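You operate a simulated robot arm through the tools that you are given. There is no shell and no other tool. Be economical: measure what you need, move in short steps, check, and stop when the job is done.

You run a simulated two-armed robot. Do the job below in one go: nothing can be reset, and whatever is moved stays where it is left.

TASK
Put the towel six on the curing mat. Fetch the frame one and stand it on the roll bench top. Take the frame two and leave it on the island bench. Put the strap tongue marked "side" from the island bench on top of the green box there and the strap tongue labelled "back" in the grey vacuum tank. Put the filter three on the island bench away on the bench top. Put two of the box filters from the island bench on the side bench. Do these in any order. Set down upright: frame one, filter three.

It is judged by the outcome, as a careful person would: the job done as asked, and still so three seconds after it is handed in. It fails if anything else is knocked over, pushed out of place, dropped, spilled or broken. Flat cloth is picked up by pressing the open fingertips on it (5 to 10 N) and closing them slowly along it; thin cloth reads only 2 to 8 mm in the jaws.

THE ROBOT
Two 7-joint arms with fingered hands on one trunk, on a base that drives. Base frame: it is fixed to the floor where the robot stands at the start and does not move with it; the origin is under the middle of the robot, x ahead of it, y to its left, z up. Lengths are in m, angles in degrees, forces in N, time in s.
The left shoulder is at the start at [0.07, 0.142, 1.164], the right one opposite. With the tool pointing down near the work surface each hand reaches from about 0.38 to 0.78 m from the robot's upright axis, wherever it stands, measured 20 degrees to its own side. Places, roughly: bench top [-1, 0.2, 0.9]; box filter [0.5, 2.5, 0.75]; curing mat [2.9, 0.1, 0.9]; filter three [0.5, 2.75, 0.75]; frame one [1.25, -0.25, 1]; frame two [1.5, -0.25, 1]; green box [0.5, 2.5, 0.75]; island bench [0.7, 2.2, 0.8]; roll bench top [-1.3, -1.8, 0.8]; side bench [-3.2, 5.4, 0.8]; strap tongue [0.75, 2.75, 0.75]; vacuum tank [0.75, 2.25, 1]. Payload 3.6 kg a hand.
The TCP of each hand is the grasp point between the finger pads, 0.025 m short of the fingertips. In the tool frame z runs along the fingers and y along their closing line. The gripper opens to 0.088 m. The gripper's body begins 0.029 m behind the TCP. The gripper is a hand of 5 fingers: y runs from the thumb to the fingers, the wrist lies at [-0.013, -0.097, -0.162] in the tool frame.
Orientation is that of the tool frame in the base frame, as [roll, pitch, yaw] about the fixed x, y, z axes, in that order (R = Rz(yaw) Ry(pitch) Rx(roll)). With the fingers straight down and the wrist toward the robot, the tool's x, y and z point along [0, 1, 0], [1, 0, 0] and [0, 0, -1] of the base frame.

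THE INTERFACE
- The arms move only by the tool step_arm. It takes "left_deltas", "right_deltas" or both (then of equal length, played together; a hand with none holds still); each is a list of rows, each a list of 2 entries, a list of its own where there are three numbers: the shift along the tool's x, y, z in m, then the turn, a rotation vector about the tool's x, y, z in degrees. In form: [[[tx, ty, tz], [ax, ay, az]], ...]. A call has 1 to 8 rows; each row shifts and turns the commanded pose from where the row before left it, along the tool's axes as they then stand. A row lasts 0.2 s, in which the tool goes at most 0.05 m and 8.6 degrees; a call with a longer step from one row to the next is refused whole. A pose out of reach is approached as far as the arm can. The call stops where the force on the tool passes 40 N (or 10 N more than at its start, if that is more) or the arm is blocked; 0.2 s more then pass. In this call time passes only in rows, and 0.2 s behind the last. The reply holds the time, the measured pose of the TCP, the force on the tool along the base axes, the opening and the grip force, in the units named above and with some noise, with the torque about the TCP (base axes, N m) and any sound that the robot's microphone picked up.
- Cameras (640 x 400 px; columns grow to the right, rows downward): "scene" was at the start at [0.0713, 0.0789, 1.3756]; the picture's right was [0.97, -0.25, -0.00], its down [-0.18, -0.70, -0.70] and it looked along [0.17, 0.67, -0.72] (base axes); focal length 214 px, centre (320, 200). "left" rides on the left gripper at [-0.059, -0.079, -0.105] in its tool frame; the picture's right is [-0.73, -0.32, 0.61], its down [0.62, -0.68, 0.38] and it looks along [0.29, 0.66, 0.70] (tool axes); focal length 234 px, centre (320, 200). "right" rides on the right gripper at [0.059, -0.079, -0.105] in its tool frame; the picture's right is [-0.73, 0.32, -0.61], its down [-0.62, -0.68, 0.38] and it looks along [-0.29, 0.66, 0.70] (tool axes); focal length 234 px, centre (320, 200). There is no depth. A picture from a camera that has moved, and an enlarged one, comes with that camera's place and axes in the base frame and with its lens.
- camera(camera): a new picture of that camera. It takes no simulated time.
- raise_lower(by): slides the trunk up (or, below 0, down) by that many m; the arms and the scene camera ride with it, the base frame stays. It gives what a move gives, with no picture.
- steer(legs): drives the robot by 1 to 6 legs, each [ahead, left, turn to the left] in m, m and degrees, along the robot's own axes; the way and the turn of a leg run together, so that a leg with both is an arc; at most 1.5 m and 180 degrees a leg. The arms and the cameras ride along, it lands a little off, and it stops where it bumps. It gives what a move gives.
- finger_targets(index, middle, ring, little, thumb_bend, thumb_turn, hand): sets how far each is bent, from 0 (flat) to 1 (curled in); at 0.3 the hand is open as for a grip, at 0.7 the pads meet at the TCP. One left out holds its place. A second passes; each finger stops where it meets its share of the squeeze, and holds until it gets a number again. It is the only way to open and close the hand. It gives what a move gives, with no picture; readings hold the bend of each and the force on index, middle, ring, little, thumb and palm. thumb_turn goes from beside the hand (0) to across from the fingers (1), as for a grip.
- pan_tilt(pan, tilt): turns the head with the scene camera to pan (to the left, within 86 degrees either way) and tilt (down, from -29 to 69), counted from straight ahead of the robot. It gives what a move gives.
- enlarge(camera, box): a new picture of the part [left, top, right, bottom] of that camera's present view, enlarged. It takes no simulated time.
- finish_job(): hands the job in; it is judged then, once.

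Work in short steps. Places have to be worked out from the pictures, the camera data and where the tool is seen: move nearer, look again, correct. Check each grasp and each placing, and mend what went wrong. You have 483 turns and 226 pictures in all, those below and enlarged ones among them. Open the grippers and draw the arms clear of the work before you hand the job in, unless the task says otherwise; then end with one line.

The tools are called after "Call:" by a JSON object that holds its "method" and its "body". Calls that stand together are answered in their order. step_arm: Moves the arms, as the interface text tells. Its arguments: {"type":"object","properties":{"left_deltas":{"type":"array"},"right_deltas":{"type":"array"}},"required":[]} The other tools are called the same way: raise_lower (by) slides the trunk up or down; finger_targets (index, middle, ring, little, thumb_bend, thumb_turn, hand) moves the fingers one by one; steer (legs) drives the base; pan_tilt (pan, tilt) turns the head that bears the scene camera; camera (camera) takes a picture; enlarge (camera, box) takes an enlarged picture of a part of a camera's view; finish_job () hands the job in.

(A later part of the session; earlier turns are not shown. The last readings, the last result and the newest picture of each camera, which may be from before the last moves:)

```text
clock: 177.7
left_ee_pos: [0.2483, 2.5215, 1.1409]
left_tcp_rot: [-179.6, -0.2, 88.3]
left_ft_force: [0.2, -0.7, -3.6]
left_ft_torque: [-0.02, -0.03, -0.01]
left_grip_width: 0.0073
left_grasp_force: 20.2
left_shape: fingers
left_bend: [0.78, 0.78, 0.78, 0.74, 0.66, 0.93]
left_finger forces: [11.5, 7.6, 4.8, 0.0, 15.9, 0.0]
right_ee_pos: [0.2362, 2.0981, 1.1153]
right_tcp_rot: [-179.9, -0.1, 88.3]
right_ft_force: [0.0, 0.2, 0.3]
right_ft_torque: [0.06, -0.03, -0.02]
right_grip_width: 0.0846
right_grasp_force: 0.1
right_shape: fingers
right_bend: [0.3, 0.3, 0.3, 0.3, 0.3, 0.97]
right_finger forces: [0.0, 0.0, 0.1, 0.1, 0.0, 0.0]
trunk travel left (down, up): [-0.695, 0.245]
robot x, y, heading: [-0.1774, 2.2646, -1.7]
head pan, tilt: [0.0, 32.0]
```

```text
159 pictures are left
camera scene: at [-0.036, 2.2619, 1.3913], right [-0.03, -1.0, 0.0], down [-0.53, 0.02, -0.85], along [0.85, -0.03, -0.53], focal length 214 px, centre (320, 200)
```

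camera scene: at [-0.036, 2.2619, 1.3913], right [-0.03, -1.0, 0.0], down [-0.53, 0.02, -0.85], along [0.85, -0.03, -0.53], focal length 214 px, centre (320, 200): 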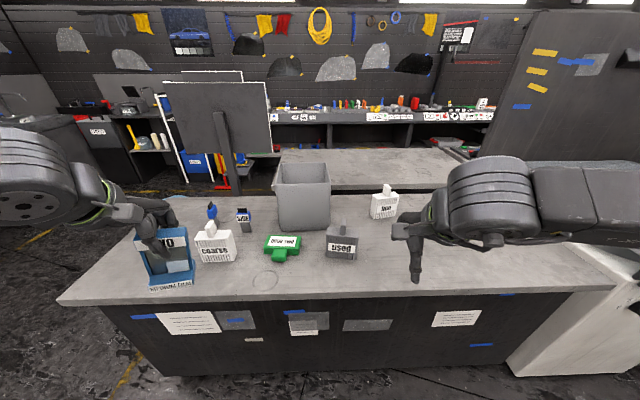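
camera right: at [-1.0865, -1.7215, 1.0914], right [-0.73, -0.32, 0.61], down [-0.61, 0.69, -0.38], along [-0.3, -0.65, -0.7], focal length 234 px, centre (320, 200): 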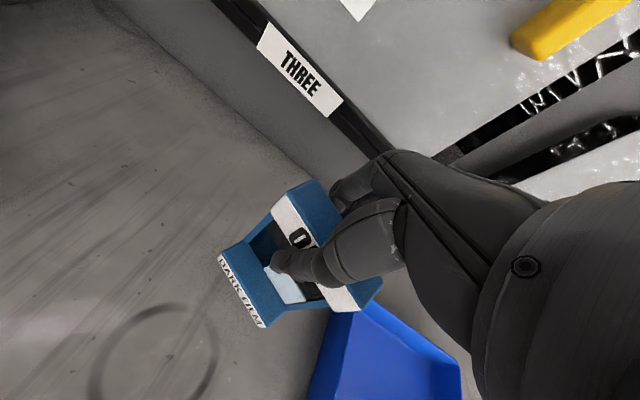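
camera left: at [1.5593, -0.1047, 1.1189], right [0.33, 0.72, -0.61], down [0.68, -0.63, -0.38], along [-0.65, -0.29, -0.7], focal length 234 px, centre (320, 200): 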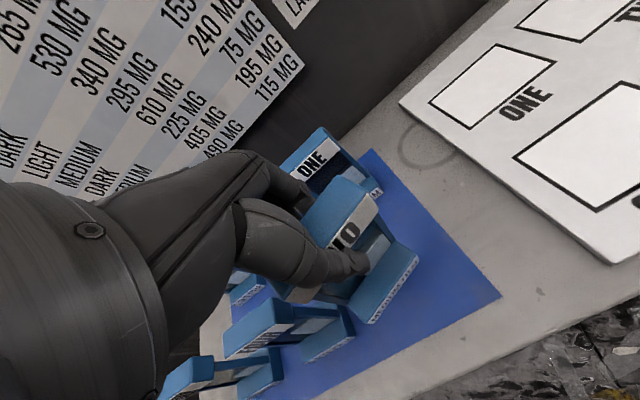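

Call:
{"method": "enlarge", "body": {"camera": "scene", "box": [130, 150, 430, 300]}}

```text
2.13 times, centred on (280, 225) of scene
camera zoom: at [-0.036, 2.2619, 1.3913], right [-0.03, -1.0, 0.0], down [-0.53, 0.02, -0.85], along [0.85, -0.03, -0.53], focal length 458 px, centre (405, 147)
```

zoom: 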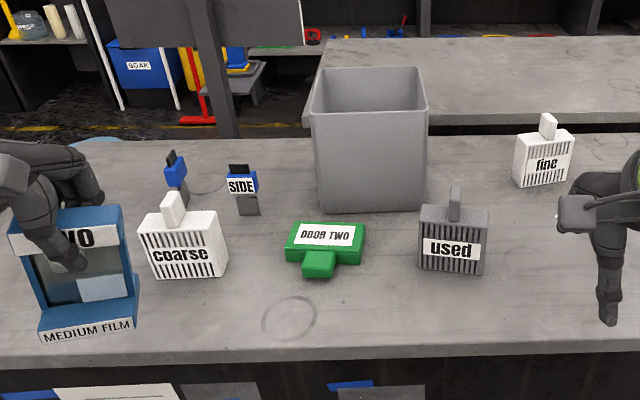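

I check what is hidden behind the left hand with its own camera.

Call:
{"method": "camera", "body": {"camera": "left"}}

Call:
{"method": "pan_tilt", "body": {"pan": 60, "tilt": 40}}

Call:
{"method": "camera", "body": {"camera": "scene"}}

```text
157 pictures are left
camera left: at [0.1669, 2.4644, 1.2464], right [-0.35, -0.72, -0.61], down [-0.67, 0.64, -0.38], along [0.66, 0.27, -0.7], focal length 234 px, centre (320, 200)
```

left: 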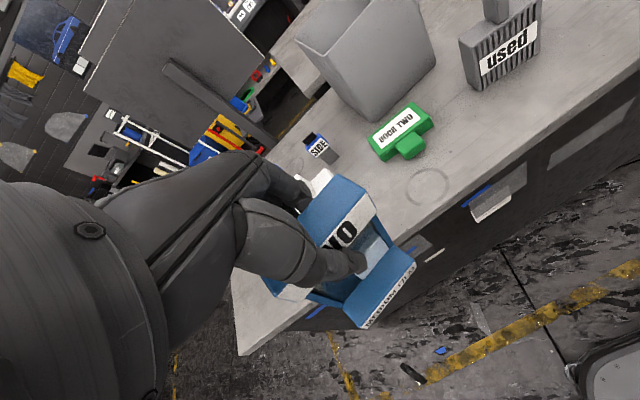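

```text
clock: 179.0
left_ee_pos: [0.2473, 2.521, 1.1412]
left_tcp_rot: [-179.6, -0.1, 88.4]
left_ft_force: [0.6, 0.3, -2.1]
left_ft_torque: [-0.07, 0.0, 0.03]
left_grip_width: 0.0072
left_grasp_force: 20.2
left_shape: fingers
left_bend: [0.78, 0.78, 0.78, 0.74, 0.66, 0.93]
left_finger forces: [11.6, 7.7, 4.8, 0.2, 15.9, 0.1]
right_ee_pos: [0.2347, 2.0982, 1.1166]
right_tcp_rot: [-179.9, 0.0, 88.3]
right_ft_force: [0.4, 0.2, -1.0]
right_ft_torque: [0.01, -0.01, -0.01]
right_grip_width: 0.0845
right_grasp_force: 0.1
right_shape: fingers
right_bend: [0.3, 0.3, 0.3, 0.3, 0.3, 0.97]
right_finger forces: [0.1, 0.0, 0.1, 0.0, 0.0, 0.0]
trunk travel left (down, up): [-0.695, 0.245]
robot x, y, heading: [-0.179, 2.2657, -1.9]
head pan, tilt: [60.0, 40.0]
```

```text
156 pictures are left
camera scene: at [-0.0808, 2.3369, 1.3791], right [0.85, -0.53, 0.0], down [-0.34, -0.55, -0.77], along [0.4, 0.65, -0.64], focal length 214 px, centre (320, 200)
```

scene: 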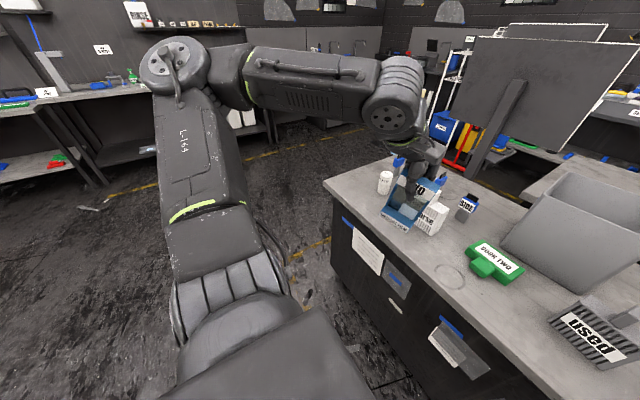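

Filter three is the small white cup at the left end. I'll set frame two down on the free right part: strafe right and look.

Call:
{"method": "steer", "body": {"legs": [[0, -0.42, 1.8], [0.12, 0, 0]]}}

Call:
{"method": "pan_tilt", "body": {"pan": 0, "tilt": 40}}

Call:
{"method": "camera", "body": {"camera": "scene"}}

```text
clock: 182.4
left_ee_pos: [0.3517, 2.1148, 1.1426]
left_tcp_rot: [-179.7, -0.1, 89.4]
left_ft_force: [0.4, -0.5, -3.8]
left_ft_torque: [-0.02, -0.02, -0.01]
left_grip_width: 0.0072
left_grasp_force: 19.8
left_shape: fingers
left_bend: [0.78, 0.78, 0.78, 0.74, 0.66, 0.93]
left_finger forces: [11.7, 7.7, 4.9, 0.1, 16.1, 0.0]
right_ee_pos: [0.3477, 1.6913, 1.1164]
right_tcp_rot: [-179.9, -0.1, 89.5]
right_ft_force: [0.0, -0.1, 0.1]
right_ft_torque: [-0.01, 0.05, 0.02]
right_grip_width: 0.0844
right_grasp_force: 0.0
right_shape: fingers
right_bend: [0.3, 0.3, 0.3, 0.3, 0.3, 0.97]
right_finger forces: [0.1, 0.1, 0.1, 0.0, 0.0, 0.0]
trunk travel left (down, up): [-0.695, 0.245]
robot x, y, heading: [-0.069, 1.8482, -0.5]
head pan, tilt: [60.0, 40.0]
```

```text
clock: 183.7
left_ee_pos: [0.3515, 2.1152, 1.1417]
left_tcp_rot: [-179.6, -0.1, 89.6]
left_ft_force: [-0.8, -0.4, -3.6]
left_ft_torque: [-0.01, -0.05, -0.03]
left_grip_width: 0.0072
left_grasp_force: 20.1
left_shape: fingers
left_bend: [0.78, 0.78, 0.78, 0.74, 0.66, 0.93]
left_finger forces: [11.6, 7.9, 4.9, 0.0, 16.2, 0.0]
right_ee_pos: [0.3483, 1.6918, 1.1153]
right_tcp_rot: [-179.8, 0.0, 89.6]
right_ft_force: [-0.6, 0.2, 0.1]
right_ft_torque: [-0.04, 0.02, 0.02]
right_grip_width: 0.0845
right_grasp_force: 0.0
right_shape: fingers
right_bend: [0.3, 0.3, 0.3, 0.3, 0.3, 0.97]
right_finger forces: [0.0, 0.0, 0.1, 0.1, 0.0, 0.1]
trunk travel left (down, up): [-0.695, 0.245]
robot x, y, heading: [-0.0696, 1.8514, -0.7]
head pan, tilt: [0.0, 40.0]
```

```text
155 pictures are left
camera scene: at [0.0697, 1.85, 1.3791], right [-0.01, -1.0, 0.0], down [-0.64, 0.01, -0.77], along [0.77, -0.01, -0.64], focal length 214 px, centre (320, 200)
```

scene: 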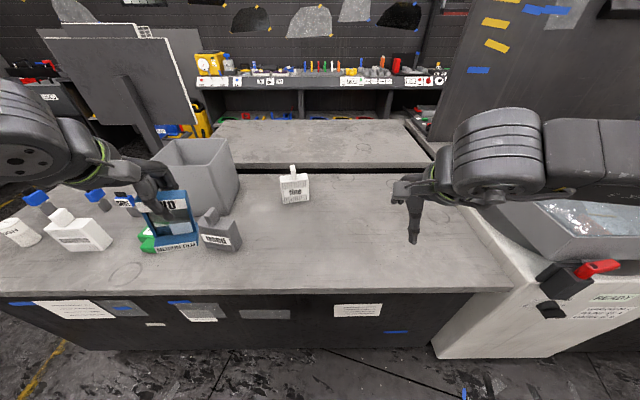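

The area right of "used" is free. I carry frame two there.

Call:
{"method": "step_arm", "body": {"left_deltas": [[[-0.045, 0, 0], [0, 0, 0]], [[-0.045, 0.01, 0], [0, 0, 0]], [[-0.04, 0.025, 0], [0, 0, 0]], [[-0.04, 0.025, 0], [0, 0, 0]], [[-0.04, 0.025, 0], [0, 0, 0]], [[0, 0.045, 0], [0, 0, 0]], [[0, 0.03, 0.02], [0, 0, 0]], [[0, 0, 0.045], [0, 0, 0]]]}}

Call:
{"method": "camera", "body": {"camera": "scene"}}

```text
clock: 185.5
left_ee_pos: [0.5011, 1.9355, 1.0706]
left_tcp_rot: [-179.7, 0.0, 89.3]
left_ft_force: [-0.9, 0.3, -4.2]
left_ft_torque: [0.0, -0.03, 0.0]
left_grip_width: 0.0064
left_grasp_force: 19.8
left_shape: fingers
left_bend: [0.78, 0.79, 0.79, 0.74, 0.66, 0.93]
left_finger forces: [11.6, 6.8, 4.7, 0.1, 15.8, 0.0]
left hand out of reach, approached as far as the arm can: row 5, 6, 7
right_ee_pos: [0.3494, 1.692, 1.1148]
right_tcp_rot: [-179.9, -0.1, 89.5]
right_ft_force: [0.2, -0.5, -0.4]
right_ft_torque: [0.0, -0.01, 0.0]
right_grip_width: 0.0845
right_grasp_force: 0.2
right_shape: fingers
right_bend: [0.3, 0.3, 0.3, 0.3, 0.3, 0.97]
right_finger forces: [0.1, 0.0, 0.0, 0.1, 0.1, 0.1]
trunk travel left (down, up): [-0.695, 0.245]
robot x, y, heading: [-0.0676, 1.85, -0.6]
head pan, tilt: [0.0, 40.0]
```

```text
154 pictures are left
camera scene: at [0.0709, 1.8497, 1.3789], right [-0.01, -1.0, 0.0], down [-0.64, 0.01, -0.77], along [0.77, -0.01, -0.64], focal length 214 px, centre (320, 200)
```

scene: 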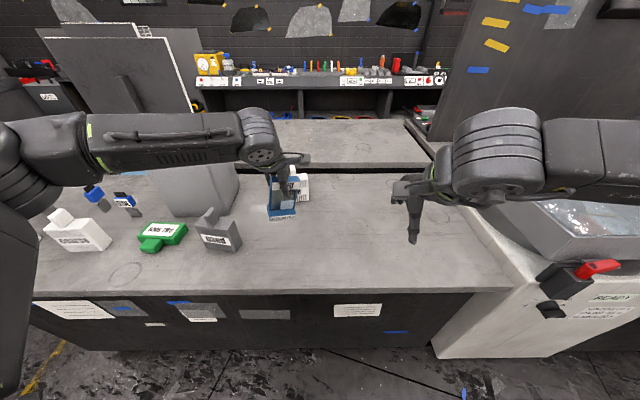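

The left arm's inward limit is about 0.09 m. I strafe right 5 cm so the pose is reachable, then lower.

Call:
{"method": "steer", "body": {"legs": [[0, -0.06, 0.5]]}}

Call:
{"method": "step_arm", "body": {"left_deltas": [[[0.025, 0, 0.03], [0, 0, 0]], [[0, 0, 0.03], [0, 0, 0]]]}}

```text
clock: 186.4
left_ee_pos: [0.4991, 1.8841, 1.0699]
left_tcp_rot: [-179.7, 0.2, 90.0]
left_ft_force: [0.8, -0.8, -2.6]
left_ft_torque: [0.0, -0.04, -0.03]
left_grip_width: 0.0065
left_grasp_force: 19.9
left_shape: fingers
left_bend: [0.78, 0.79, 0.79, 0.74, 0.66, 0.93]
left_finger forces: [11.6, 6.9, 4.7, 0.0, 15.7, 0.0]
right_ee_pos: [0.3498, 1.6393, 1.1157]
right_tcp_rot: [-180.0, 0.1, 90.0]
right_ft_force: [0.4, -0.2, 0.3]
right_ft_torque: [-0.03, -0.02, 0.0]
right_grip_width: 0.0844
right_grasp_force: 0.1
right_shape: fingers
right_bend: [0.3, 0.3, 0.3, 0.3, 0.3, 0.97]
right_finger forces: [0.0, 0.0, 0.1, 0.0, 0.0, 0.0]
trunk travel left (down, up): [-0.695, 0.245]
robot x, y, heading: [-0.0676, 1.7932, -0.2]
head pan, tilt: [0.0, 40.0]
```

```text
clock: 187.1
left_ee_pos: [0.5, 1.9063, 1.0118]
left_tcp_rot: [-179.5, -0.1, 90.0]
left_ft_force: [1.2, -0.7, -3.8]
left_ft_torque: [-0.03, 0.03, -0.01]
left_grip_width: 0.0066
left_grasp_force: 19.8
left_shape: fingers
left_bend: [0.78, 0.79, 0.79, 0.74, 0.66, 0.93]
left_finger forces: [11.3, 6.7, 5.2, 0.0, 15.4, 0.1]
right_ee_pos: [0.3515, 1.6366, 1.1162]
right_tcp_rot: [-179.9, -0.1, 90.0]
right_ft_force: [-0.2, -0.3, 0.1]
right_ft_torque: [0.0, 0.04, -0.02]
right_grip_width: 0.0845
right_grasp_force: 0.1
right_shape: fingers
right_bend: [0.3, 0.3, 0.3, 0.3, 0.3, 0.97]
right_finger forces: [0.2, 0.0, 0.1, 0.0, 0.0, 0.0]
trunk travel left (down, up): [-0.695, 0.245]
robot x, y, heading: [-0.0658, 1.7927, -0.1]
head pan, tilt: [0.0, 40.0]
```

Continue down to contact in small steps.

Call:
{"method": "step_arm", "body": {"left_deltas": [[[0, 0, 0.04], [0, 0, 0]], [[0, 0, 0.02], [0, 0, 0]], [[0, 0, 0.01], [0, 0, 0]], [[0, 0, 0.008], [0, 0, 0]], [[0, 0, 0.008], [0, 0, 0]], [[0, 0, 0.008], [0, 0, 0]]]}}

Call:
{"method": "enlarge", "body": {"camera": "scene", "box": [200, 140, 400, 290]}}

```text
clock: 188.4
left_ee_pos: [0.4824, 1.9301, 0.9299]
left_tcp_rot: [-179.7, 0.1, 89.9]
left_ft_force: [0.5, 0.0, -4.0]
left_ft_torque: [-0.04, -0.02, 0.01]
left_grip_width: 0.0067
left_grasp_force: 19.1
left_shape: fingers
left_bend: [0.78, 0.79, 0.79, 0.74, 0.66, 0.93]
left_finger forces: [11.2, 6.5, 5.3, 0.0, 15.2, 0.0]
left hand out of reach, approached as far as the arm can: row 2, 3, 4, 5, 6
right_ee_pos: [0.3497, 1.6365, 1.1163]
right_tcp_rot: [-179.9, 0.1, 89.9]
right_ft_force: [0.1, 0.1, 0.3]
right_ft_torque: [-0.02, 0.0, -0.03]
right_grip_width: 0.0844
right_grasp_force: 0.1
right_shape: fingers
right_bend: [0.3, 0.3, 0.3, 0.3, 0.3, 0.97]
right_finger forces: [0.0, 0.1, 0.0, 0.0, 0.1, 0.0]
trunk travel left (down, up): [-0.695, 0.245]
robot x, y, heading: [-0.0664, 1.7908, -0.1]
head pan, tilt: [0.0, 40.0]
```

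```text
2.67 times, centred on (300, 215) of scene
camera zoom: at [0.0693, 1.7924, 1.3791], right [0.0, -1.0, 0.0], down [-0.64, 0.0, -0.77], along [0.77, 0.0, -0.64], focal length 572 px, centre (373, 160)
```

zoom: 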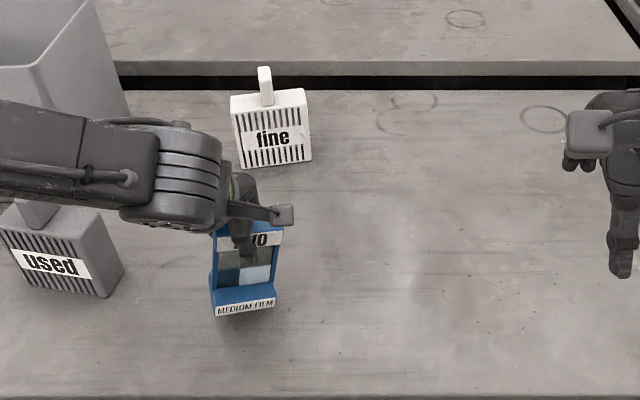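

Reach limit again; I use the trunk for the last centimetres.

Call:
{"method": "raise_lower", "body": {"by": -0.01}}

Call:
{"method": "raise_lower", "body": {"by": -0.01}}

```text
clock: 189.0
left_ee_pos: [0.4849, 1.9284, 0.9192]
left_tcp_rot: [-179.7, 0.0, 90.0]
left_ft_force: [0.7, -0.4, -4.5]
left_ft_torque: [-0.04, 0.03, 0.0]
left_grip_width: 0.0065
left_grasp_force: 18.6
left_shape: fingers
left_bend: [0.78, 0.79, 0.79, 0.74, 0.66, 0.93]
left_finger forces: [11.2, 6.5, 5.4, 0.0, 15.1, 0.0]
right_ee_pos: [0.3498, 1.637, 1.1061]
right_tcp_rot: [-179.9, 0.0, 90.0]
right_ft_force: [-0.1, -0.4, -0.6]
right_ft_torque: [0.01, 0.01, -0.01]
right_grip_width: 0.0846
right_grasp_force: 0.0
right_shape: fingers
right_bend: [0.3, 0.3, 0.3, 0.3, 0.3, 0.97]
right_finger forces: [0.0, 0.0, 0.0, 0.1, 0.1, 0.0]
trunk travel left (down, up): [-0.685, 0.255]
robot x, y, heading: [-0.0646, 1.7919, 0.1]
head pan, tilt: [0.0, 40.0]
```

```text
clock: 189.6
left_ee_pos: [0.4847, 1.929, 0.9089]
left_tcp_rot: [-179.7, 0.0, 90.0]
left_ft_force: [0.1, 0.6, -4.2]
left_ft_torque: [0.02, -0.03, 0.01]
left_grip_width: 0.0067
left_grasp_force: 19.3
left_shape: fingers
left_bend: [0.78, 0.79, 0.79, 0.74, 0.66, 0.93]
left_finger forces: [11.4, 6.5, 5.2, 0.1, 15.4, 0.0]
right_ee_pos: [0.3506, 1.6376, 1.0949]
right_tcp_rot: [-179.9, 0.1, 90.0]
right_ft_force: [0.6, -0.7, 0.0]
right_ft_torque: [-0.03, 0.0, -0.03]
right_grip_width: 0.0843
right_grasp_force: 0.1
right_shape: fingers
right_bend: [0.3, 0.3, 0.3, 0.3, 0.3, 0.97]
right_finger forces: [0.1, 0.0, 0.0, 0.0, 0.0, 0.1]
trunk travel left (down, up): [-0.675, 0.265]
robot x, y, heading: [-0.0684, 1.791, 0.1]
head pan, tilt: [0.0, 40.0]
```

Call:
{"method": "raise_lower", "body": {"by": -0.015}}

Call:
{"method": "camera", "body": {"camera": "left"}}

```text
clock: 190.2
left_ee_pos: [0.4821, 1.9295, 0.8963]
left_tcp_rot: [-179.8, 0.1, 90.1]
left_ft_force: [-1.3, 4.2, 15.0]
left_ft_torque: [0.03, -0.22, 0.0]
left_grip_width: 0.0062
left_grasp_force: 19.7
left_shape: fingers
left_bend: [0.79, 0.8, 0.8, 0.74, 0.66, 0.94]
left_finger forces: [14.8, 5.4, 1.4, 0.0, 19.3, 0.0]
right_ee_pos: [0.3475, 1.636, 1.0809]
right_tcp_rot: [-180.0, 0.0, 90.1]
right_ft_force: [0.1, 0.1, -0.1]
right_ft_torque: [-0.02, 0.01, -0.04]
right_grip_width: 0.0848
right_grasp_force: 0.1
right_shape: fingers
right_bend: [0.3, 0.3, 0.3, 0.3, 0.3, 0.97]
right_finger forces: [0.0, 0.0, 0.1, 0.0, 0.0, 0.1]
trunk travel left (down, up): [-0.66, 0.28]
robot x, y, heading: [-0.0681, 1.7909, -0.0]
head pan, tilt: [0.0, 40.0]
```

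```text
152 pictures are left
camera left: at [0.4032, 1.8702, 1.0014], right [-0.32, -0.73, -0.61], down [-0.68, 0.62, -0.38], along [0.66, 0.29, -0.7], focal length 234 px, centre (320, 200)
```

left: 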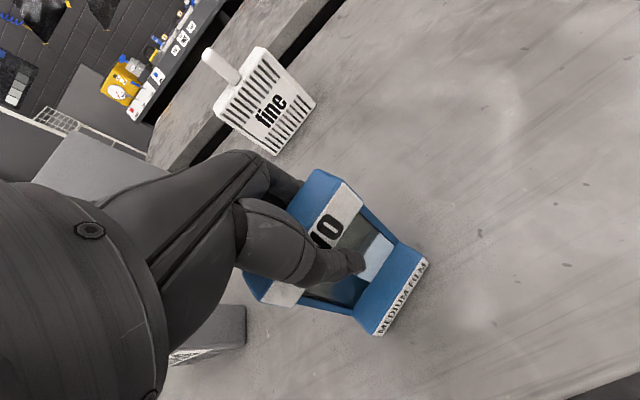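

Contact. I ease up slightly, open, and lift away.

Call:
{"method": "raise_lower", "body": {"by": 0.003}}

Call:
{"method": "finger_targets", "body": {"hand": "left", "index": 0.55, "middle": 0.55, "ring": 0.55, "little": 0.55, "thumb_bend": 0.58}}

Call:
{"method": "finger_targets", "body": {"hand": "left", "index": 0.3, "middle": 0.3, "ring": 0.3, "little": 0.3, "thumb_bend": 0.3}}

Call:
{"method": "raise_lower", "body": {"by": 0.15}}

Call:
{"method": "camera", "body": {"camera": "scene"}}

```text
clock: 190.8
left_ee_pos: [0.4842, 1.9298, 0.8969]
left_tcp_rot: [-179.7, 0.0, 90.0]
left_ft_force: [0.6, 2.3, 2.3]
left_ft_torque: [0.06, -0.23, 0.03]
left_grip_width: 0.0057
left_grasp_force: 17.2
left_shape: fingers
left_bend: [0.78, 0.79, 0.79, 0.74, 0.66, 0.94]
left_finger forces: [11.6, 4.9, 2.1, 0.1, 15.6, 0.0]
right_ee_pos: [0.3493, 1.6359, 1.0841]
right_tcp_rot: [-180.0, 0.0, 90.0]
right_ft_force: [-0.2, 0.8, 0.0]
right_ft_torque: [0.0, 0.02, 0.0]
right_grip_width: 0.0845
right_grasp_force: 0.1
right_shape: fingers
right_bend: [0.3, 0.3, 0.3, 0.3, 0.3, 0.97]
right_finger forces: [0.1, 0.0, 0.0, 0.0, 0.2, 0.0]
trunk travel left (down, up): [-0.663, 0.277]
robot x, y, heading: [-0.0671, 1.791, -0.2]
head pan, tilt: [0.0, 40.0]
```

```text
clock: 191.8
left_ee_pos: [0.4839, 1.9295, 0.8976]
left_tcp_rot: [-179.7, 0.0, 89.9]
left_ft_force: [-0.8, -0.4, -0.5]
left_ft_torque: [-0.02, 0.0, 0.03]
left_grip_width: 0.0292
left_grasp_force: 0.5
left_shape: fingers
left_bend: [0.55, 0.55, 0.55, 0.55, 0.56, 0.97]
left_finger forces: [0.0, 0.0, 0.0, 0.1, 0.8, 0.0]
right_ee_pos: [0.3496, 1.636, 1.085]
right_tcp_rot: [-179.9, 0.0, 90.0]
right_ft_force: [-0.1, 0.2, -0.5]
right_ft_torque: [-0.04, 0.0, 0.0]
right_grip_width: 0.0847
right_grasp_force: 0.0
right_shape: fingers
right_bend: [0.3, 0.3, 0.3, 0.3, 0.3, 0.97]
right_finger forces: [0.1, 0.1, 0.0, 0.0, 0.0, 0.0]
trunk travel left (down, up): [-0.663, 0.277]
robot x, y, heading: [-0.069, 1.7875, 0.2]
head pan, tilt: [0.0, 40.0]
```

```text
clock: 192.8
left_ee_pos: [0.4831, 1.9282, 0.8975]
left_tcp_rot: [-179.7, 0.0, 89.9]
left_ft_force: [-0.3, 0.4, -1.0]
left_ft_torque: [0.0, 0.01, 0.0]
left_grip_width: 0.0846
left_grasp_force: 0.2
left_shape: fingers
left_bend: [0.3, 0.3, 0.3, 0.3, 0.3, 0.97]
left_finger forces: [0.0, 0.0, 0.1, 0.0, 0.1, 0.0]
right_ee_pos: [0.3503, 1.6365, 1.084]
right_tcp_rot: [180.0, 0.1, 89.9]
right_ft_force: [-0.3, 0.0, 0.4]
right_ft_torque: [0.03, -0.02, 0.0]
right_grip_width: 0.0847
right_grasp_force: 0.1
right_shape: fingers
right_bend: [0.3, 0.3, 0.3, 0.3, 0.3, 0.97]
right_finger forces: [0.0, 0.1, 0.0, 0.0, 0.0, 0.0]
trunk travel left (down, up): [-0.663, 0.277]
robot x, y, heading: [-0.0654, 1.7907, -0.0]
head pan, tilt: [0.0, 40.0]
```

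```text
clock: 194.5
left_ee_pos: [0.4837, 1.9284, 1.0478]
left_tcp_rot: [-179.7, 0.0, 90.0]
left_ft_force: [0.3, 0.5, 0.2]
left_ft_torque: [0.04, -0.02, 0.0]
left_grip_width: 0.0845
left_grasp_force: 0.0
left_shape: fingers
left_bend: [0.3, 0.3, 0.3, 0.3, 0.3, 0.97]
left_finger forces: [0.0, 0.0, 0.0, 0.1, 0.0, 0.1]
right_ee_pos: [0.3496, 1.6361, 1.2335]
right_tcp_rot: [-179.9, -0.1, 90.0]
right_ft_force: [-0.3, -0.5, 0.0]
right_ft_torque: [0.02, -0.01, -0.01]
right_grip_width: 0.0847
right_grasp_force: 0.0
right_shape: fingers
right_bend: [0.3, 0.3, 0.3, 0.3, 0.3, 0.97]
right_finger forces: [0.0, 0.0, 0.1, 0.0, 0.0, 0.0]
trunk travel left (down, up): [-0.813, 0.127]
robot x, y, heading: [-0.0674, 1.7934, -0.1]
head pan, tilt: [0.0, 40.0]
```

```text
151 pictures are left
camera scene: at [0.0688, 1.792, 1.4971], right [0.0, -1.0, 0.0], down [-0.64, 0.0, -0.77], along [0.77, 0.0, -0.64], focal length 214 px, centre (320, 200)
```

scene: 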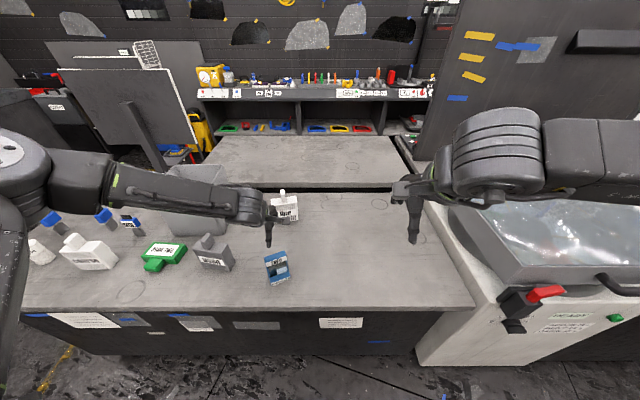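

Frame two stands. I retract the left hand, and strafe left to look at the straps and filters.

Call:
{"method": "step_arm", "body": {"left_deltas": [[[0, -0.045, -0.01], [0, 0, 0]], [[0.02, -0.04, -0.02], [0, 0, 0]], [[0.03, -0.035, -0.02], [0, 0, 0]], [[0.04, -0.02, -0.02], [0, 0, 0]], [[0.045, 0, 0], [0, 0, 0]]]}}

Call:
{"method": "steer", "body": {"legs": [[0, 0.52, 0]]}}

Call:
{"method": "pan_tilt", "body": {"pan": 10, "tilt": 40}}

Call:
{"method": "camera", "body": {"camera": "scene"}}

Call:
{"method": "camera", "body": {"camera": "left"}}

```text
refused: row 3 steps farther than a row can; nothing moved
```

```text
clock: 197.6
left_ee_pos: [0.4882, 2.4462, 1.049]
left_tcp_rot: [-179.7, 0.1, 89.5]
left_ft_force: [-0.3, 0.4, 0.4]
left_ft_torque: [-0.01, -0.02, 0.05]
left_grip_width: 0.0843
left_grasp_force: 0.1
left_shape: fingers
left_bend: [0.3, 0.3, 0.3, 0.3, 0.3, 0.97]
left_finger forces: [0.0, 0.1, 0.0, 0.1, 0.0, 0.0]
right_ee_pos: [0.3514, 2.1544, 1.2337]
right_tcp_rot: [-179.9, -0.2, 89.5]
right_ft_force: [-0.3, 0.2, 0.1]
right_ft_torque: [0.03, -0.01, 0.01]
right_grip_width: 0.0847
right_grasp_force: 0.0
right_shape: fingers
right_bend: [0.3, 0.3, 0.3, 0.3, 0.3, 0.97]
right_finger forces: [0.0, 0.0, 0.0, 0.0, 0.0, 0.0]
trunk travel left (down, up): [-0.813, 0.127]
robot x, y, heading: [-0.0645, 2.3119, -0.9]
head pan, tilt: [0.0, 40.0]
```

```text
clock: 198.3
left_ee_pos: [0.4869, 2.4465, 1.0478]
left_tcp_rot: [-179.7, 0.1, 89.4]
left_ft_force: [-0.7, 0.0, 1.0]
left_ft_torque: [-0.01, 0.0, -0.01]
left_grip_width: 0.0843
left_grasp_force: 0.1
left_shape: fingers
left_bend: [0.3, 0.3, 0.3, 0.3, 0.3, 0.97]
left_finger forces: [0.1, 0.0, 0.1, 0.0, 0.1, 0.1]
right_ee_pos: [0.3502, 2.1546, 1.2331]
right_tcp_rot: [-179.8, 0.0, 89.5]
right_ft_force: [-0.5, 0.2, -0.1]
right_ft_torque: [0.02, 0.03, 0.05]
right_grip_width: 0.0843
right_grasp_force: 0.1
right_shape: fingers
right_bend: [0.3, 0.3, 0.3, 0.3, 0.3, 0.97]
right_finger forces: [0.1, 0.0, 0.0, 0.1, 0.0, 0.0]
trunk travel left (down, up): [-0.813, 0.127]
robot x, y, heading: [-0.066, 2.3151, -0.5]
head pan, tilt: [10.0, 40.0]
```

```text
150 pictures are left
camera scene: at [0.0704, 2.3282, 1.4971], right [0.16, -0.99, 0.0], down [-0.63, -0.11, -0.77], along [0.76, 0.12, -0.64], focal length 214 px, centre (320, 200)
```

scene: 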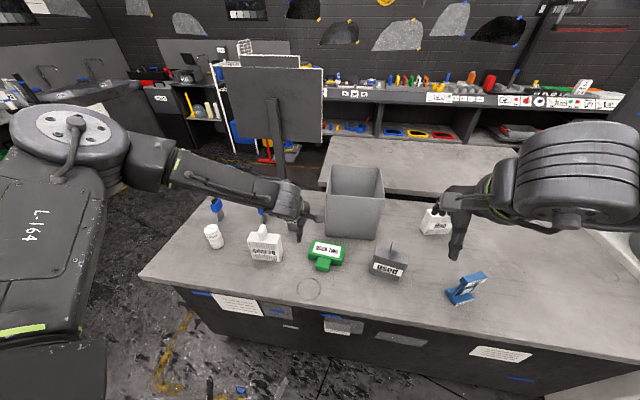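

```text
149 pictures are left
camera left: at [0.4084, 2.388, 1.1528], right [-0.33, -0.72, -0.6], down [-0.68, 0.63, -0.38], along [0.66, 0.28, -0.7], focal length 234 px, centre (320, 200)
```

left: 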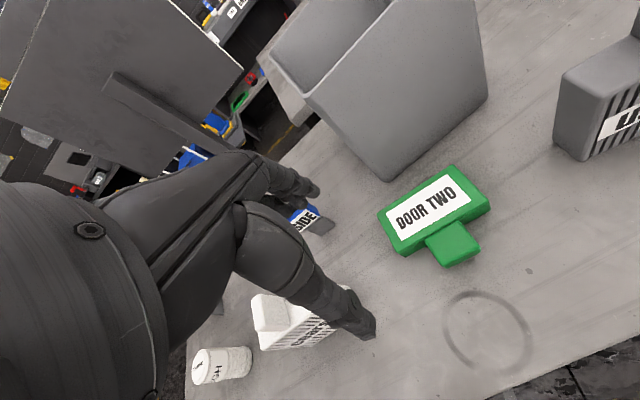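

The strafing went clear of everything. I retract the left hand properly and look again.

Call:
{"method": "step_arm", "body": {"left_deltas": [[[0, -0.035, -0.03], [0, 0, 0]], [[0.02, -0.035, -0.02], [0, 0, 0]], [[0.03, -0.03, -0.02], [0, 0, 0]], [[0.03, -0.02, -0.02], [0, 0, 0]], [[0.045, 0, 0], [0, 0, 0]], [[0.045, 0, 0], [0, 0, 0]]]}}

Call:
{"method": "enlarge", "body": {"camera": "scene", "box": [160, 150, 480, 310]}}

Call:
{"method": "camera", "body": {"camera": "left"}}

```text
clock: 199.7
left_ee_pos: [0.3691, 2.6189, 1.1411]
left_tcp_rot: [-179.8, 0.3, 89.4]
left_ft_force: [-0.7, 1.0, -0.9]
left_ft_torque: [-0.02, -0.01, -0.02]
left_grip_width: 0.0848
left_grasp_force: 0.1
left_shape: fingers
left_bend: [0.3, 0.3, 0.3, 0.3, 0.3, 0.98]
left_finger forces: [0.0, 0.0, 0.0, 0.1, 0.0, 0.0]
right_ee_pos: [0.3493, 2.1588, 1.2348]
right_tcp_rot: [-180.0, 0.1, 89.4]
right_ft_force: [-0.2, 0.1, -0.6]
right_ft_torque: [-0.01, 0.03, 0.02]
right_grip_width: 0.0845
right_grasp_force: 0.0
right_shape: fingers
right_bend: [0.3, 0.3, 0.3, 0.3, 0.3, 0.97]
right_finger forces: [0.0, 0.1, 0.0, 0.0, 0.1, 0.1]
trunk travel left (down, up): [-0.813, 0.127]
robot x, y, heading: [-0.0625, 2.3139, -0.8]
head pan, tilt: [10.0, 40.0]
```

```text
2.00 times, centred on (320, 230) of scene
camera zoom: at [0.0694, 2.3309, 1.4972], right [0.16, -0.99, 0.0], down [-0.63, -0.11, -0.77], along [0.76, 0.12, -0.64], focal length 429 px, centre (320, 140)
```

zoom: 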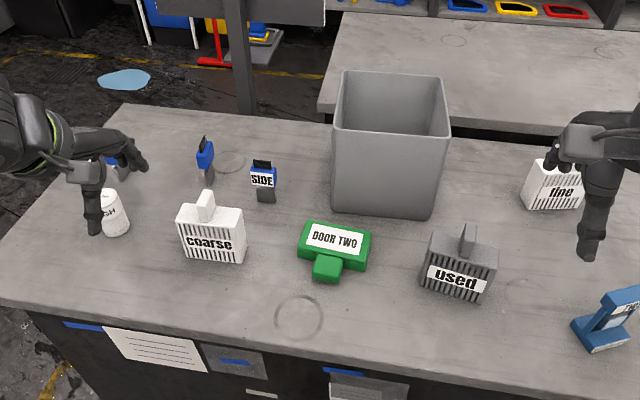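

```text
147 pictures are left
camera left: at [0.2898, 2.5601, 1.246], right [-0.33, -0.72, -0.6], down [-0.68, 0.63, -0.38], along [0.66, 0.28, -0.7], focal length 234 px, centre (320, 200)
```

left: 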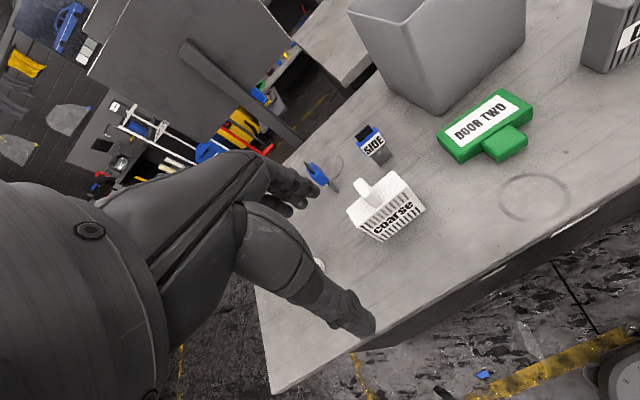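

One strap and the cup are half hidden. I strafe further left to see them.

Call:
{"method": "steer", "body": {"legs": [[0, 0.4, 0.7]]}}

Call:
{"method": "pan_tilt", "body": {"pan": 0, "tilt": 42}}

Call:
{"method": "enlarge", "body": {"camera": "scene", "box": [200, 140, 440, 290]}}

```text
clock: 202.1
left_ee_pos: [0.3635, 3.0088, 1.1419]
left_tcp_rot: [-179.7, 0.0, 90.6]
left_ft_force: [0.2, 0.2, 0.1]
left_ft_torque: [0.01, 0.03, 0.02]
left_grip_width: 0.0846
left_grasp_force: 0.0
left_shape: fingers
left_bend: [0.3, 0.3, 0.3, 0.3, 0.3, 0.98]
left_finger forces: [0.0, 0.0, 0.0, 0.0, 0.1, 0.0]
right_ee_pos: [0.354, 2.5471, 1.2337]
right_tcp_rot: [-179.9, 0.0, 90.6]
right_ft_force: [0.3, 0.1, 0.6]
right_ft_torque: [0.0, 0.0, 0.04]
right_grip_width: 0.0846
right_grasp_force: 0.1
right_shape: fingers
right_bend: [0.3, 0.3, 0.3, 0.3, 0.3, 0.97]
right_finger forces: [0.1, 0.1, 0.0, 0.0, 0.1, 0.0]
trunk travel left (down, up): [-0.813, 0.127]
robot x, y, heading: [-0.0685, 2.6983, 0.5]
head pan, tilt: [10.0, 40.0]
```

```text
clock: 202.8
left_ee_pos: [0.3655, 3.0102, 1.142]
left_tcp_rot: [-179.8, 0.0, 90.5]
left_ft_force: [0.1, -0.3, -0.3]
left_ft_torque: [0.01, -0.02, 0.0]
left_grip_width: 0.0845
left_grasp_force: 0.1
left_shape: fingers
left_bend: [0.3, 0.3, 0.3, 0.3, 0.3, 0.98]
left_finger forces: [0.0, 0.1, 0.1, 0.0, 0.0, 0.1]
right_ee_pos: [0.3533, 2.5498, 1.2355]
right_tcp_rot: [-179.9, 0.0, 90.6]
right_ft_force: [-0.2, -0.7, 0.1]
right_ft_torque: [0.01, -0.02, -0.02]
right_grip_width: 0.0846
right_grasp_force: 0.0
right_shape: fingers
right_bend: [0.3, 0.3, 0.3, 0.3, 0.3, 0.97]
right_finger forces: [0.0, 0.0, 0.1, 0.1, 0.0, 0.1]
trunk travel left (down, up): [-0.813, 0.127]
robot x, y, heading: [-0.0633, 2.6968, 0.3]
head pan, tilt: [0.0, 42.0]
```

```text
2.67 times, centred on (320, 215) of scene
camera zoom: at [0.0703, 2.702, 1.4942], right [0.01, -1.0, 0.0], down [-0.67, -0.01, -0.74], along [0.74, 0.01, -0.67], focal length 572 px, centre (320, 160)
```

zoom: 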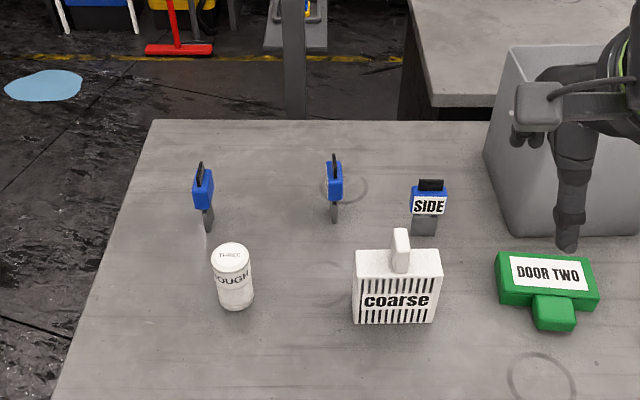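

The cup is "THREE". The two other straps are edge-on; I move left to read their labels.

Call:
{"method": "steer", "body": {"legs": [[0, 0.6, 0]]}}

Call:
{"method": "pan_tilt", "body": {"pan": -38, "tilt": 35}}

Call:
{"method": "enlarge", "body": {"camera": "scene", "box": [200, 120, 440, 290]}}

```text
clock: 206.2
left_ee_pos: [0.365, 3.6079, 1.1426]
left_tcp_rot: [-179.7, 0.0, 90.0]
left_ft_force: [-0.2, 0.7, 0.1]
left_ft_torque: [-0.02, 0.03, -0.02]
left_grip_width: 0.0847
left_grasp_force: 0.0
left_shape: fingers
left_bend: [0.3, 0.3, 0.3, 0.3, 0.3, 0.98]
left_finger forces: [0.0, 0.1, 0.1, 0.1, 0.0, 0.0]
right_ee_pos: [0.3505, 3.1469, 1.2337]
right_tcp_rot: [-179.9, 0.0, 90.0]
right_ft_force: [-0.7, -0.1, -0.5]
right_ft_torque: [-0.01, 0.04, -0.02]
right_grip_width: 0.0846
right_grasp_force: 0.0
right_shape: fingers
right_bend: [0.3, 0.3, 0.3, 0.3, 0.3, 0.97]
right_finger forces: [0.0, 0.1, 0.0, 0.0, 0.1, 0.1]
trunk travel left (down, up): [-0.813, 0.127]
robot x, y, heading: [-0.0646, 3.3043, 0.1]
head pan, tilt: [0.0, 42.0]
```

```text
clock: 207.3
left_ee_pos: [0.3657, 3.609, 1.1421]
left_tcp_rot: [-179.8, 0.0, 90.0]
left_ft_force: [0.0, -0.3, 0.8]
left_ft_torque: [0.0, -0.02, -0.01]
left_grip_width: 0.0845
left_grasp_force: 0.0
left_shape: fingers
left_bend: [0.3, 0.3, 0.3, 0.3, 0.3, 0.98]
left_finger forces: [0.0, 0.1, 0.1, 0.0, 0.1, 0.1]
right_ee_pos: [0.3494, 3.1477, 1.2345]
right_tcp_rot: [-179.9, -0.1, 90.1]
right_ft_force: [0.5, -1.0, -0.2]
right_ft_torque: [0.01, 0.02, 0.02]
right_grip_width: 0.0845
right_grasp_force: 0.0
right_shape: fingers
right_bend: [0.3, 0.3, 0.3, 0.3, 0.3, 0.97]
right_finger forces: [0.0, 0.1, 0.0, 0.1, 0.0, 0.1]
trunk travel left (down, up): [-0.813, 0.127]
robot x, y, heading: [-0.0664, 3.3019, 0.0]
head pan, tilt: [-38.0, 35.0]
```

```text
2.35 times, centred on (320, 205) of scene
camera zoom: at [0.0537, 3.2493, 1.5047], right [-0.62, -0.79, 0.0], down [-0.45, 0.35, -0.82], along [0.65, -0.5, -0.57], focal length 505 px, centre (320, 188)
```

zoom: 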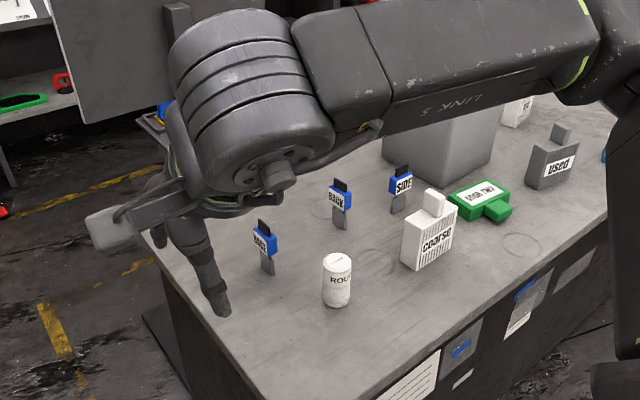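

Call:
{"method": "enlarge", "body": {"camera": "scene", "box": [280, 185, 380, 245]}}

```text
6.40 times, centred on (330, 215) of scene
camera zoom: at [0.0537, 3.2493, 1.5047], right [-0.62, -0.79, 0.0], down [-0.45, 0.35, -0.82], along [0.65, -0.5, -0.57], focal length 1373 px, centre (256, 104)
```

zoom: 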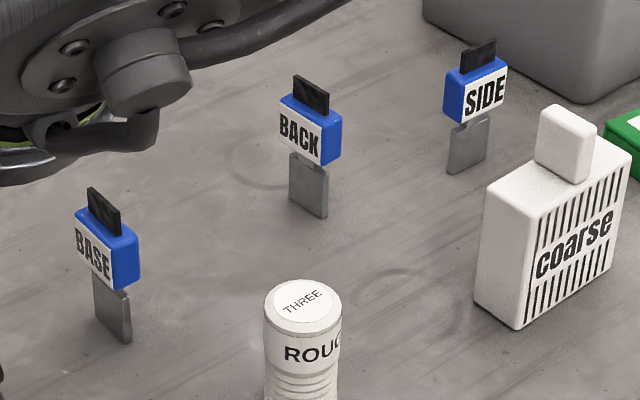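

BACK is the middle strap. I move so the right hand faces SIDE and the green box.

Call:
{"method": "steer", "body": {"legs": [[0, -0.62, 0], [0.05, 0, 0]]}}

Call:
{"method": "pan_tilt", "body": {"pan": -5, "tilt": 42}}

Call:
{"method": "enlarge", "body": {"camera": "scene", "box": [270, 120, 470, 245]}}

Call:
{"method": "camera", "body": {"camera": "right"}}

```text
clock: 211.2
left_ee_pos: [0.4096, 2.9956, 1.1439]
left_tcp_rot: [179.8, 0.0, 89.5]
left_ft_force: [-0.6, -0.6, -0.4]
left_ft_torque: [-0.02, 0.0, 0.01]
left_grip_width: 0.0845
left_grasp_force: 0.1
left_shape: fingers
left_bend: [0.3, 0.3, 0.3, 0.3, 0.3, 0.98]
left_finger forces: [0.0, 0.0, 0.0, 0.0, 0.1, 0.1]
right_ee_pos: [0.3909, 2.5345, 1.237]
right_tcp_rot: [179.6, 0.1, 89.7]
right_ft_force: [0.0, 1.1, -0.4]
right_ft_torque: [0.01, -0.01, -0.01]
right_grip_width: 0.0847
right_grasp_force: 0.1
right_shape: fingers
right_bend: [0.3, 0.3, 0.3, 0.3, 0.3, 0.97]
right_finger forces: [0.1, 0.0, 0.0, 0.0, 0.0, 0.1]
trunk travel left (down, up): [-0.813, 0.127]
robot x, y, heading: [-0.0207, 2.6908, -0.3]
head pan, tilt: [-38.0, 35.0]
```

```text
clock: 212.2
left_ee_pos: [0.4158, 2.9944, 1.1414]
left_tcp_rot: [-179.8, -0.1, 89.5]
left_ft_force: [0.5, -0.5, -0.2]
left_ft_torque: [0.0, 0.01, 0.02]
left_grip_width: 0.0847
left_grasp_force: 0.1
left_shape: fingers
left_bend: [0.3, 0.3, 0.3, 0.3, 0.3, 0.98]
left_finger forces: [0.0, 0.1, 0.0, 0.0, 0.0, 0.1]
right_ee_pos: [0.3971, 2.5326, 1.2344]
right_tcp_rot: [-180.0, -0.1, 89.7]
right_ft_force: [-0.2, 0.1, 0.4]
right_ft_torque: [0.01, -0.01, -0.02]
right_grip_width: 0.0847
right_grasp_force: 0.0
right_shape: fingers
right_bend: [0.3, 0.3, 0.3, 0.3, 0.3, 0.97]
right_finger forces: [0.0, 0.1, 0.1, 0.1, 0.0, 0.1]
trunk travel left (down, up): [-0.813, 0.127]
robot x, y, heading: [-0.0149, 2.6888, -0.3]
head pan, tilt: [-5.0, 42.0]
```

```text
3.20 times, centred on (370, 182) of scene
camera zoom: at [0.1165, 2.6831, 1.4942], right [-0.09, -1.0, 0.0], down [-0.67, 0.06, -0.74], along [0.74, -0.07, -0.67], focal length 686 px, centre (160, 256)
```

zoom: 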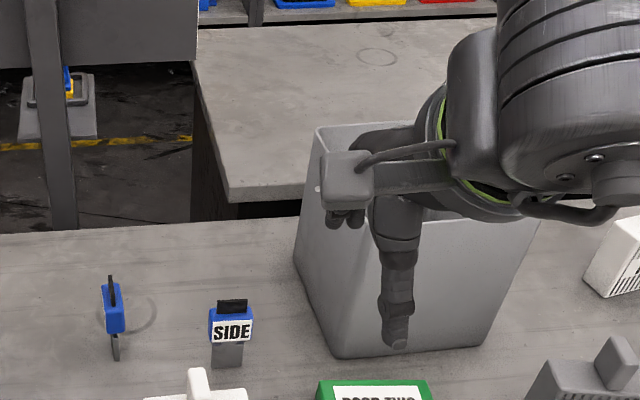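

```text
142 pictures are left
camera right: at [0.32, 2.5918, 1.3393], right [0.32, -0.73, 0.61], down [-0.69, -0.62, -0.38], along [0.65, -0.29, -0.7], focal length 234 px, centre (320, 200)
```

right: 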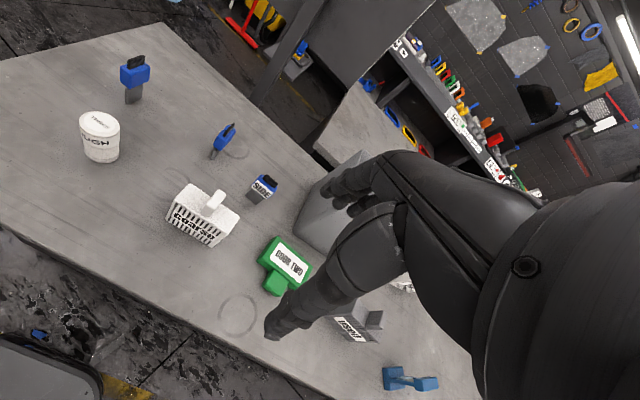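

SIDE is near (0.68, 2.545), blue head z 0.83–0.88. I lower the trunk and move the right hand above it.

Call:
{"method": "raise_lower", "body": {"by": -0.12}}

Call:
{"method": "step_arm", "body": {"right_deltas": [[[0, 0.048, 0], [0, 0, 0]], [[0, 0.048, 0], [0, 0, 0]], [[0.005, 0.048, 0], [0, 0, 0]], [[0.005, 0.048, 0], [0, 0, 0]], [[0, 0.048, 0], [0, 0, 0]], [[0, 0.043, 0], [0, 0, 0]], [[0, 0, 0.045], [0, 0, 0]], [[0, 0, 0.045], [0, 0, 0]]]}}

Call:
{"method": "camera", "body": {"camera": "right"}}

Call:
{"method": "enlarge", "body": {"camera": "scene", "box": [270, 100, 430, 240]}}

```text
clock: 213.7
left_ee_pos: [0.4145, 2.9961, 1.0212]
left_tcp_rot: [-179.7, 0.1, 89.6]
left_ft_force: [0.4, 1.0, -0.1]
left_ft_torque: [0.0, 0.01, 0.01]
left_grip_width: 0.0847
left_grasp_force: 0.1
left_shape: fingers
left_bend: [0.3, 0.3, 0.3, 0.3, 0.3, 0.98]
left_finger forces: [0.0, 0.1, 0.0, 0.0, 0.0, 0.0]
right_ee_pos: [0.3974, 2.5329, 1.1151]
right_tcp_rot: [-180.0, -0.1, 89.7]
right_ft_force: [0.0, 0.2, -0.9]
right_ft_torque: [0.01, -0.01, 0.01]
right_grip_width: 0.0847
right_grasp_force: 0.1
right_shape: fingers
right_bend: [0.3, 0.3, 0.3, 0.3, 0.3, 0.97]
right_finger forces: [0.0, 0.0, 0.1, 0.1, 0.0, 0.1]
trunk travel left (down, up): [-0.693, 0.247]
robot x, y, heading: [-0.0226, 2.6942, -0.3]
head pan, tilt: [-5.0, 42.0]
```

```text
clock: 215.5
left_ee_pos: [0.4168, 2.9931, 1.0222]
left_tcp_rot: [-179.7, 0.0, 89.7]
left_ft_force: [0.1, 0.0, -0.7]
left_ft_torque: [0.02, 0.0, -0.03]
left_grip_width: 0.0847
left_grasp_force: 0.0
left_shape: fingers
left_bend: [0.3, 0.3, 0.3, 0.3, 0.3, 0.98]
left_finger forces: [0.0, 0.0, 0.0, 0.1, 0.0, 0.0]
right_ee_pos: [0.6799, 2.5443, 1.0252]
right_tcp_rot: [-179.9, 0.0, 89.7]
right_ft_force: [0.5, 0.4, -0.3]
right_ft_torque: [-0.01, 0.0, 0.0]
right_grip_width: 0.0847
right_grasp_force: 0.1
right_shape: fingers
right_bend: [0.3, 0.3, 0.3, 0.3, 0.3, 0.97]
right_finger forces: [0.0, 0.0, 0.0, 0.0, 0.0, 0.0]
trunk travel left (down, up): [-0.693, 0.247]
robot x, y, heading: [-0.0152, 2.6926, -0.5]
head pan, tilt: [-5.0, 42.0]
```

```text
141 pictures are left
camera right: at [0.6014, 2.6015, 1.1303], right [0.32, -0.73, 0.61], down [-0.68, -0.62, -0.38], along [0.65, -0.29, -0.7], focal length 234 px, centre (320, 200)
```

right: 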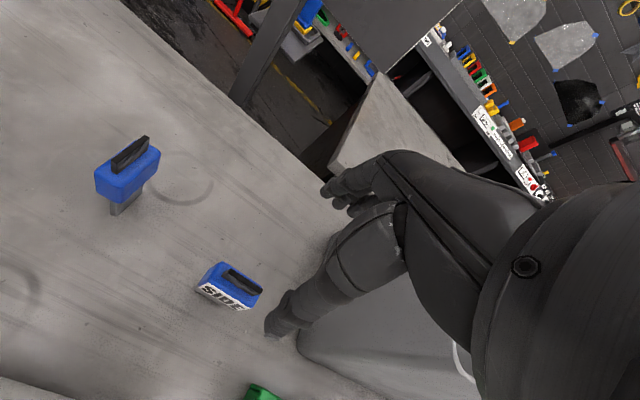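

```text
2.86 times, centred on (350, 170) of scene
camera zoom: at [0.1171, 2.6829, 1.3742], right [-0.09, -1.0, 0.0], down [-0.67, 0.06, -0.74], along [0.74, -0.07, -0.67], focal length 613 px, centre (234, 286)
```

zoom: 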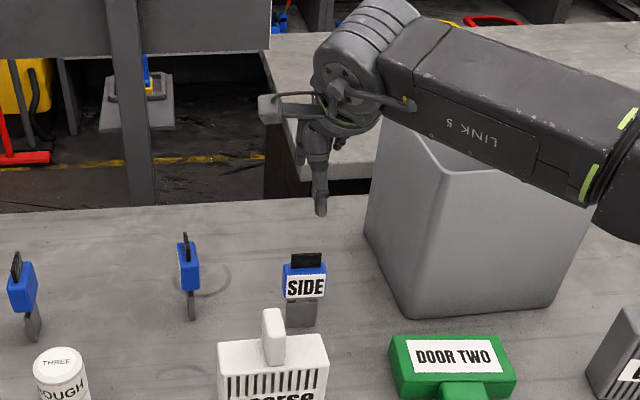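

Refined: SIDE at (0.667, 2.547), head top z≈0.90. I correct and descend to z 0.895.

Call:
{"method": "step_arm", "body": {"right_deltas": [[[0.003, -0.013, 0.03], [0, 0, 0]], [[0, 0, 0.035], [0, 0, 0]], [[0, 0, 0.035], [0, 0, 0]], [[0, 0, 0.028], [0, 0, 0]]]}}

Call:
{"method": "camera", "body": {"camera": "right"}}

Call:
{"method": "enlarge", "body": {"camera": "scene", "box": [270, 100, 430, 240]}}

```text
clock: 216.5
left_ee_pos: [0.4173, 2.9954, 1.0223]
left_tcp_rot: [-179.7, 0.0, 89.5]
left_ft_force: [0.6, 0.3, 0.6]
left_ft_torque: [-0.02, -0.04, 0.03]
left_grip_width: 0.0847
left_grasp_force: 0.0
left_shape: fingers
left_bend: [0.3, 0.3, 0.3, 0.3, 0.3, 0.98]
left_finger forces: [0.0, 0.1, 0.0, 0.1, 0.0, 0.1]
right_ee_pos: [0.666, 2.5434, 0.897]
right_tcp_rot: [180.0, -0.1, 89.7]
right_ft_force: [-1.0, 0.1, 0.5]
right_ft_torque: [0.0, -0.01, -0.01]
right_grip_width: 0.0846
right_grasp_force: 0.1
right_shape: fingers
right_bend: [0.3, 0.3, 0.3, 0.3, 0.3, 0.97]
right_finger forces: [0.0, 0.0, 0.0, 0.0, 0.0, 0.0]
trunk travel left (down, up): [-0.693, 0.247]
robot x, y, heading: [-0.0173, 2.6888, -0.4]
head pan, tilt: [-5.0, 42.0]
```

```text
139 pictures are left
camera right: at [0.5894, 2.6018, 1.0017], right [0.32, -0.73, 0.61], down [-0.68, -0.62, -0.38], along [0.65, -0.29, -0.7], focal length 234 px, centre (320, 200)
```

right: 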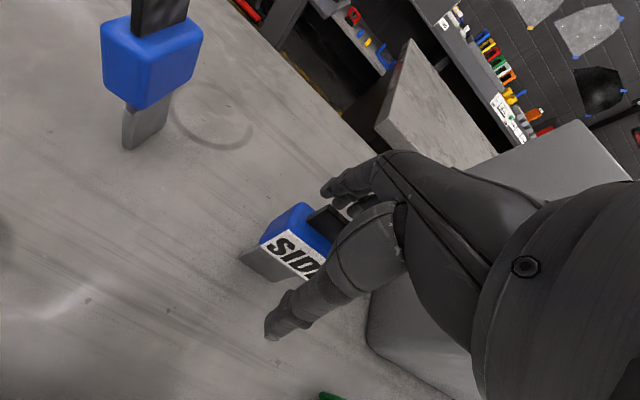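

```text
2.86 times, centred on (350, 170) of scene
camera zoom: at [0.1168, 2.683, 1.3742], right [-0.09, -1.0, 0.0], down [-0.67, 0.06, -0.74], along [0.74, -0.07, -0.67], focal length 613 px, centre (234, 286)
```

zoom: 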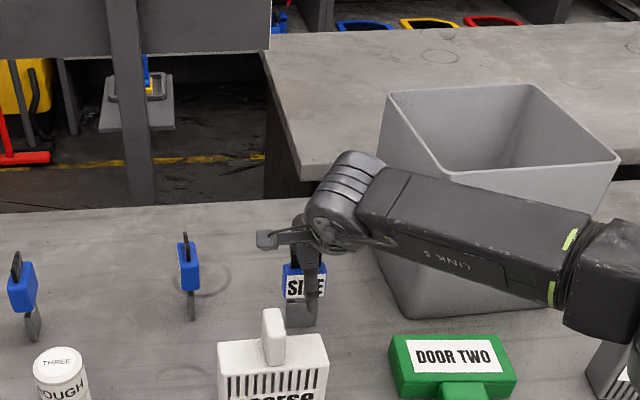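

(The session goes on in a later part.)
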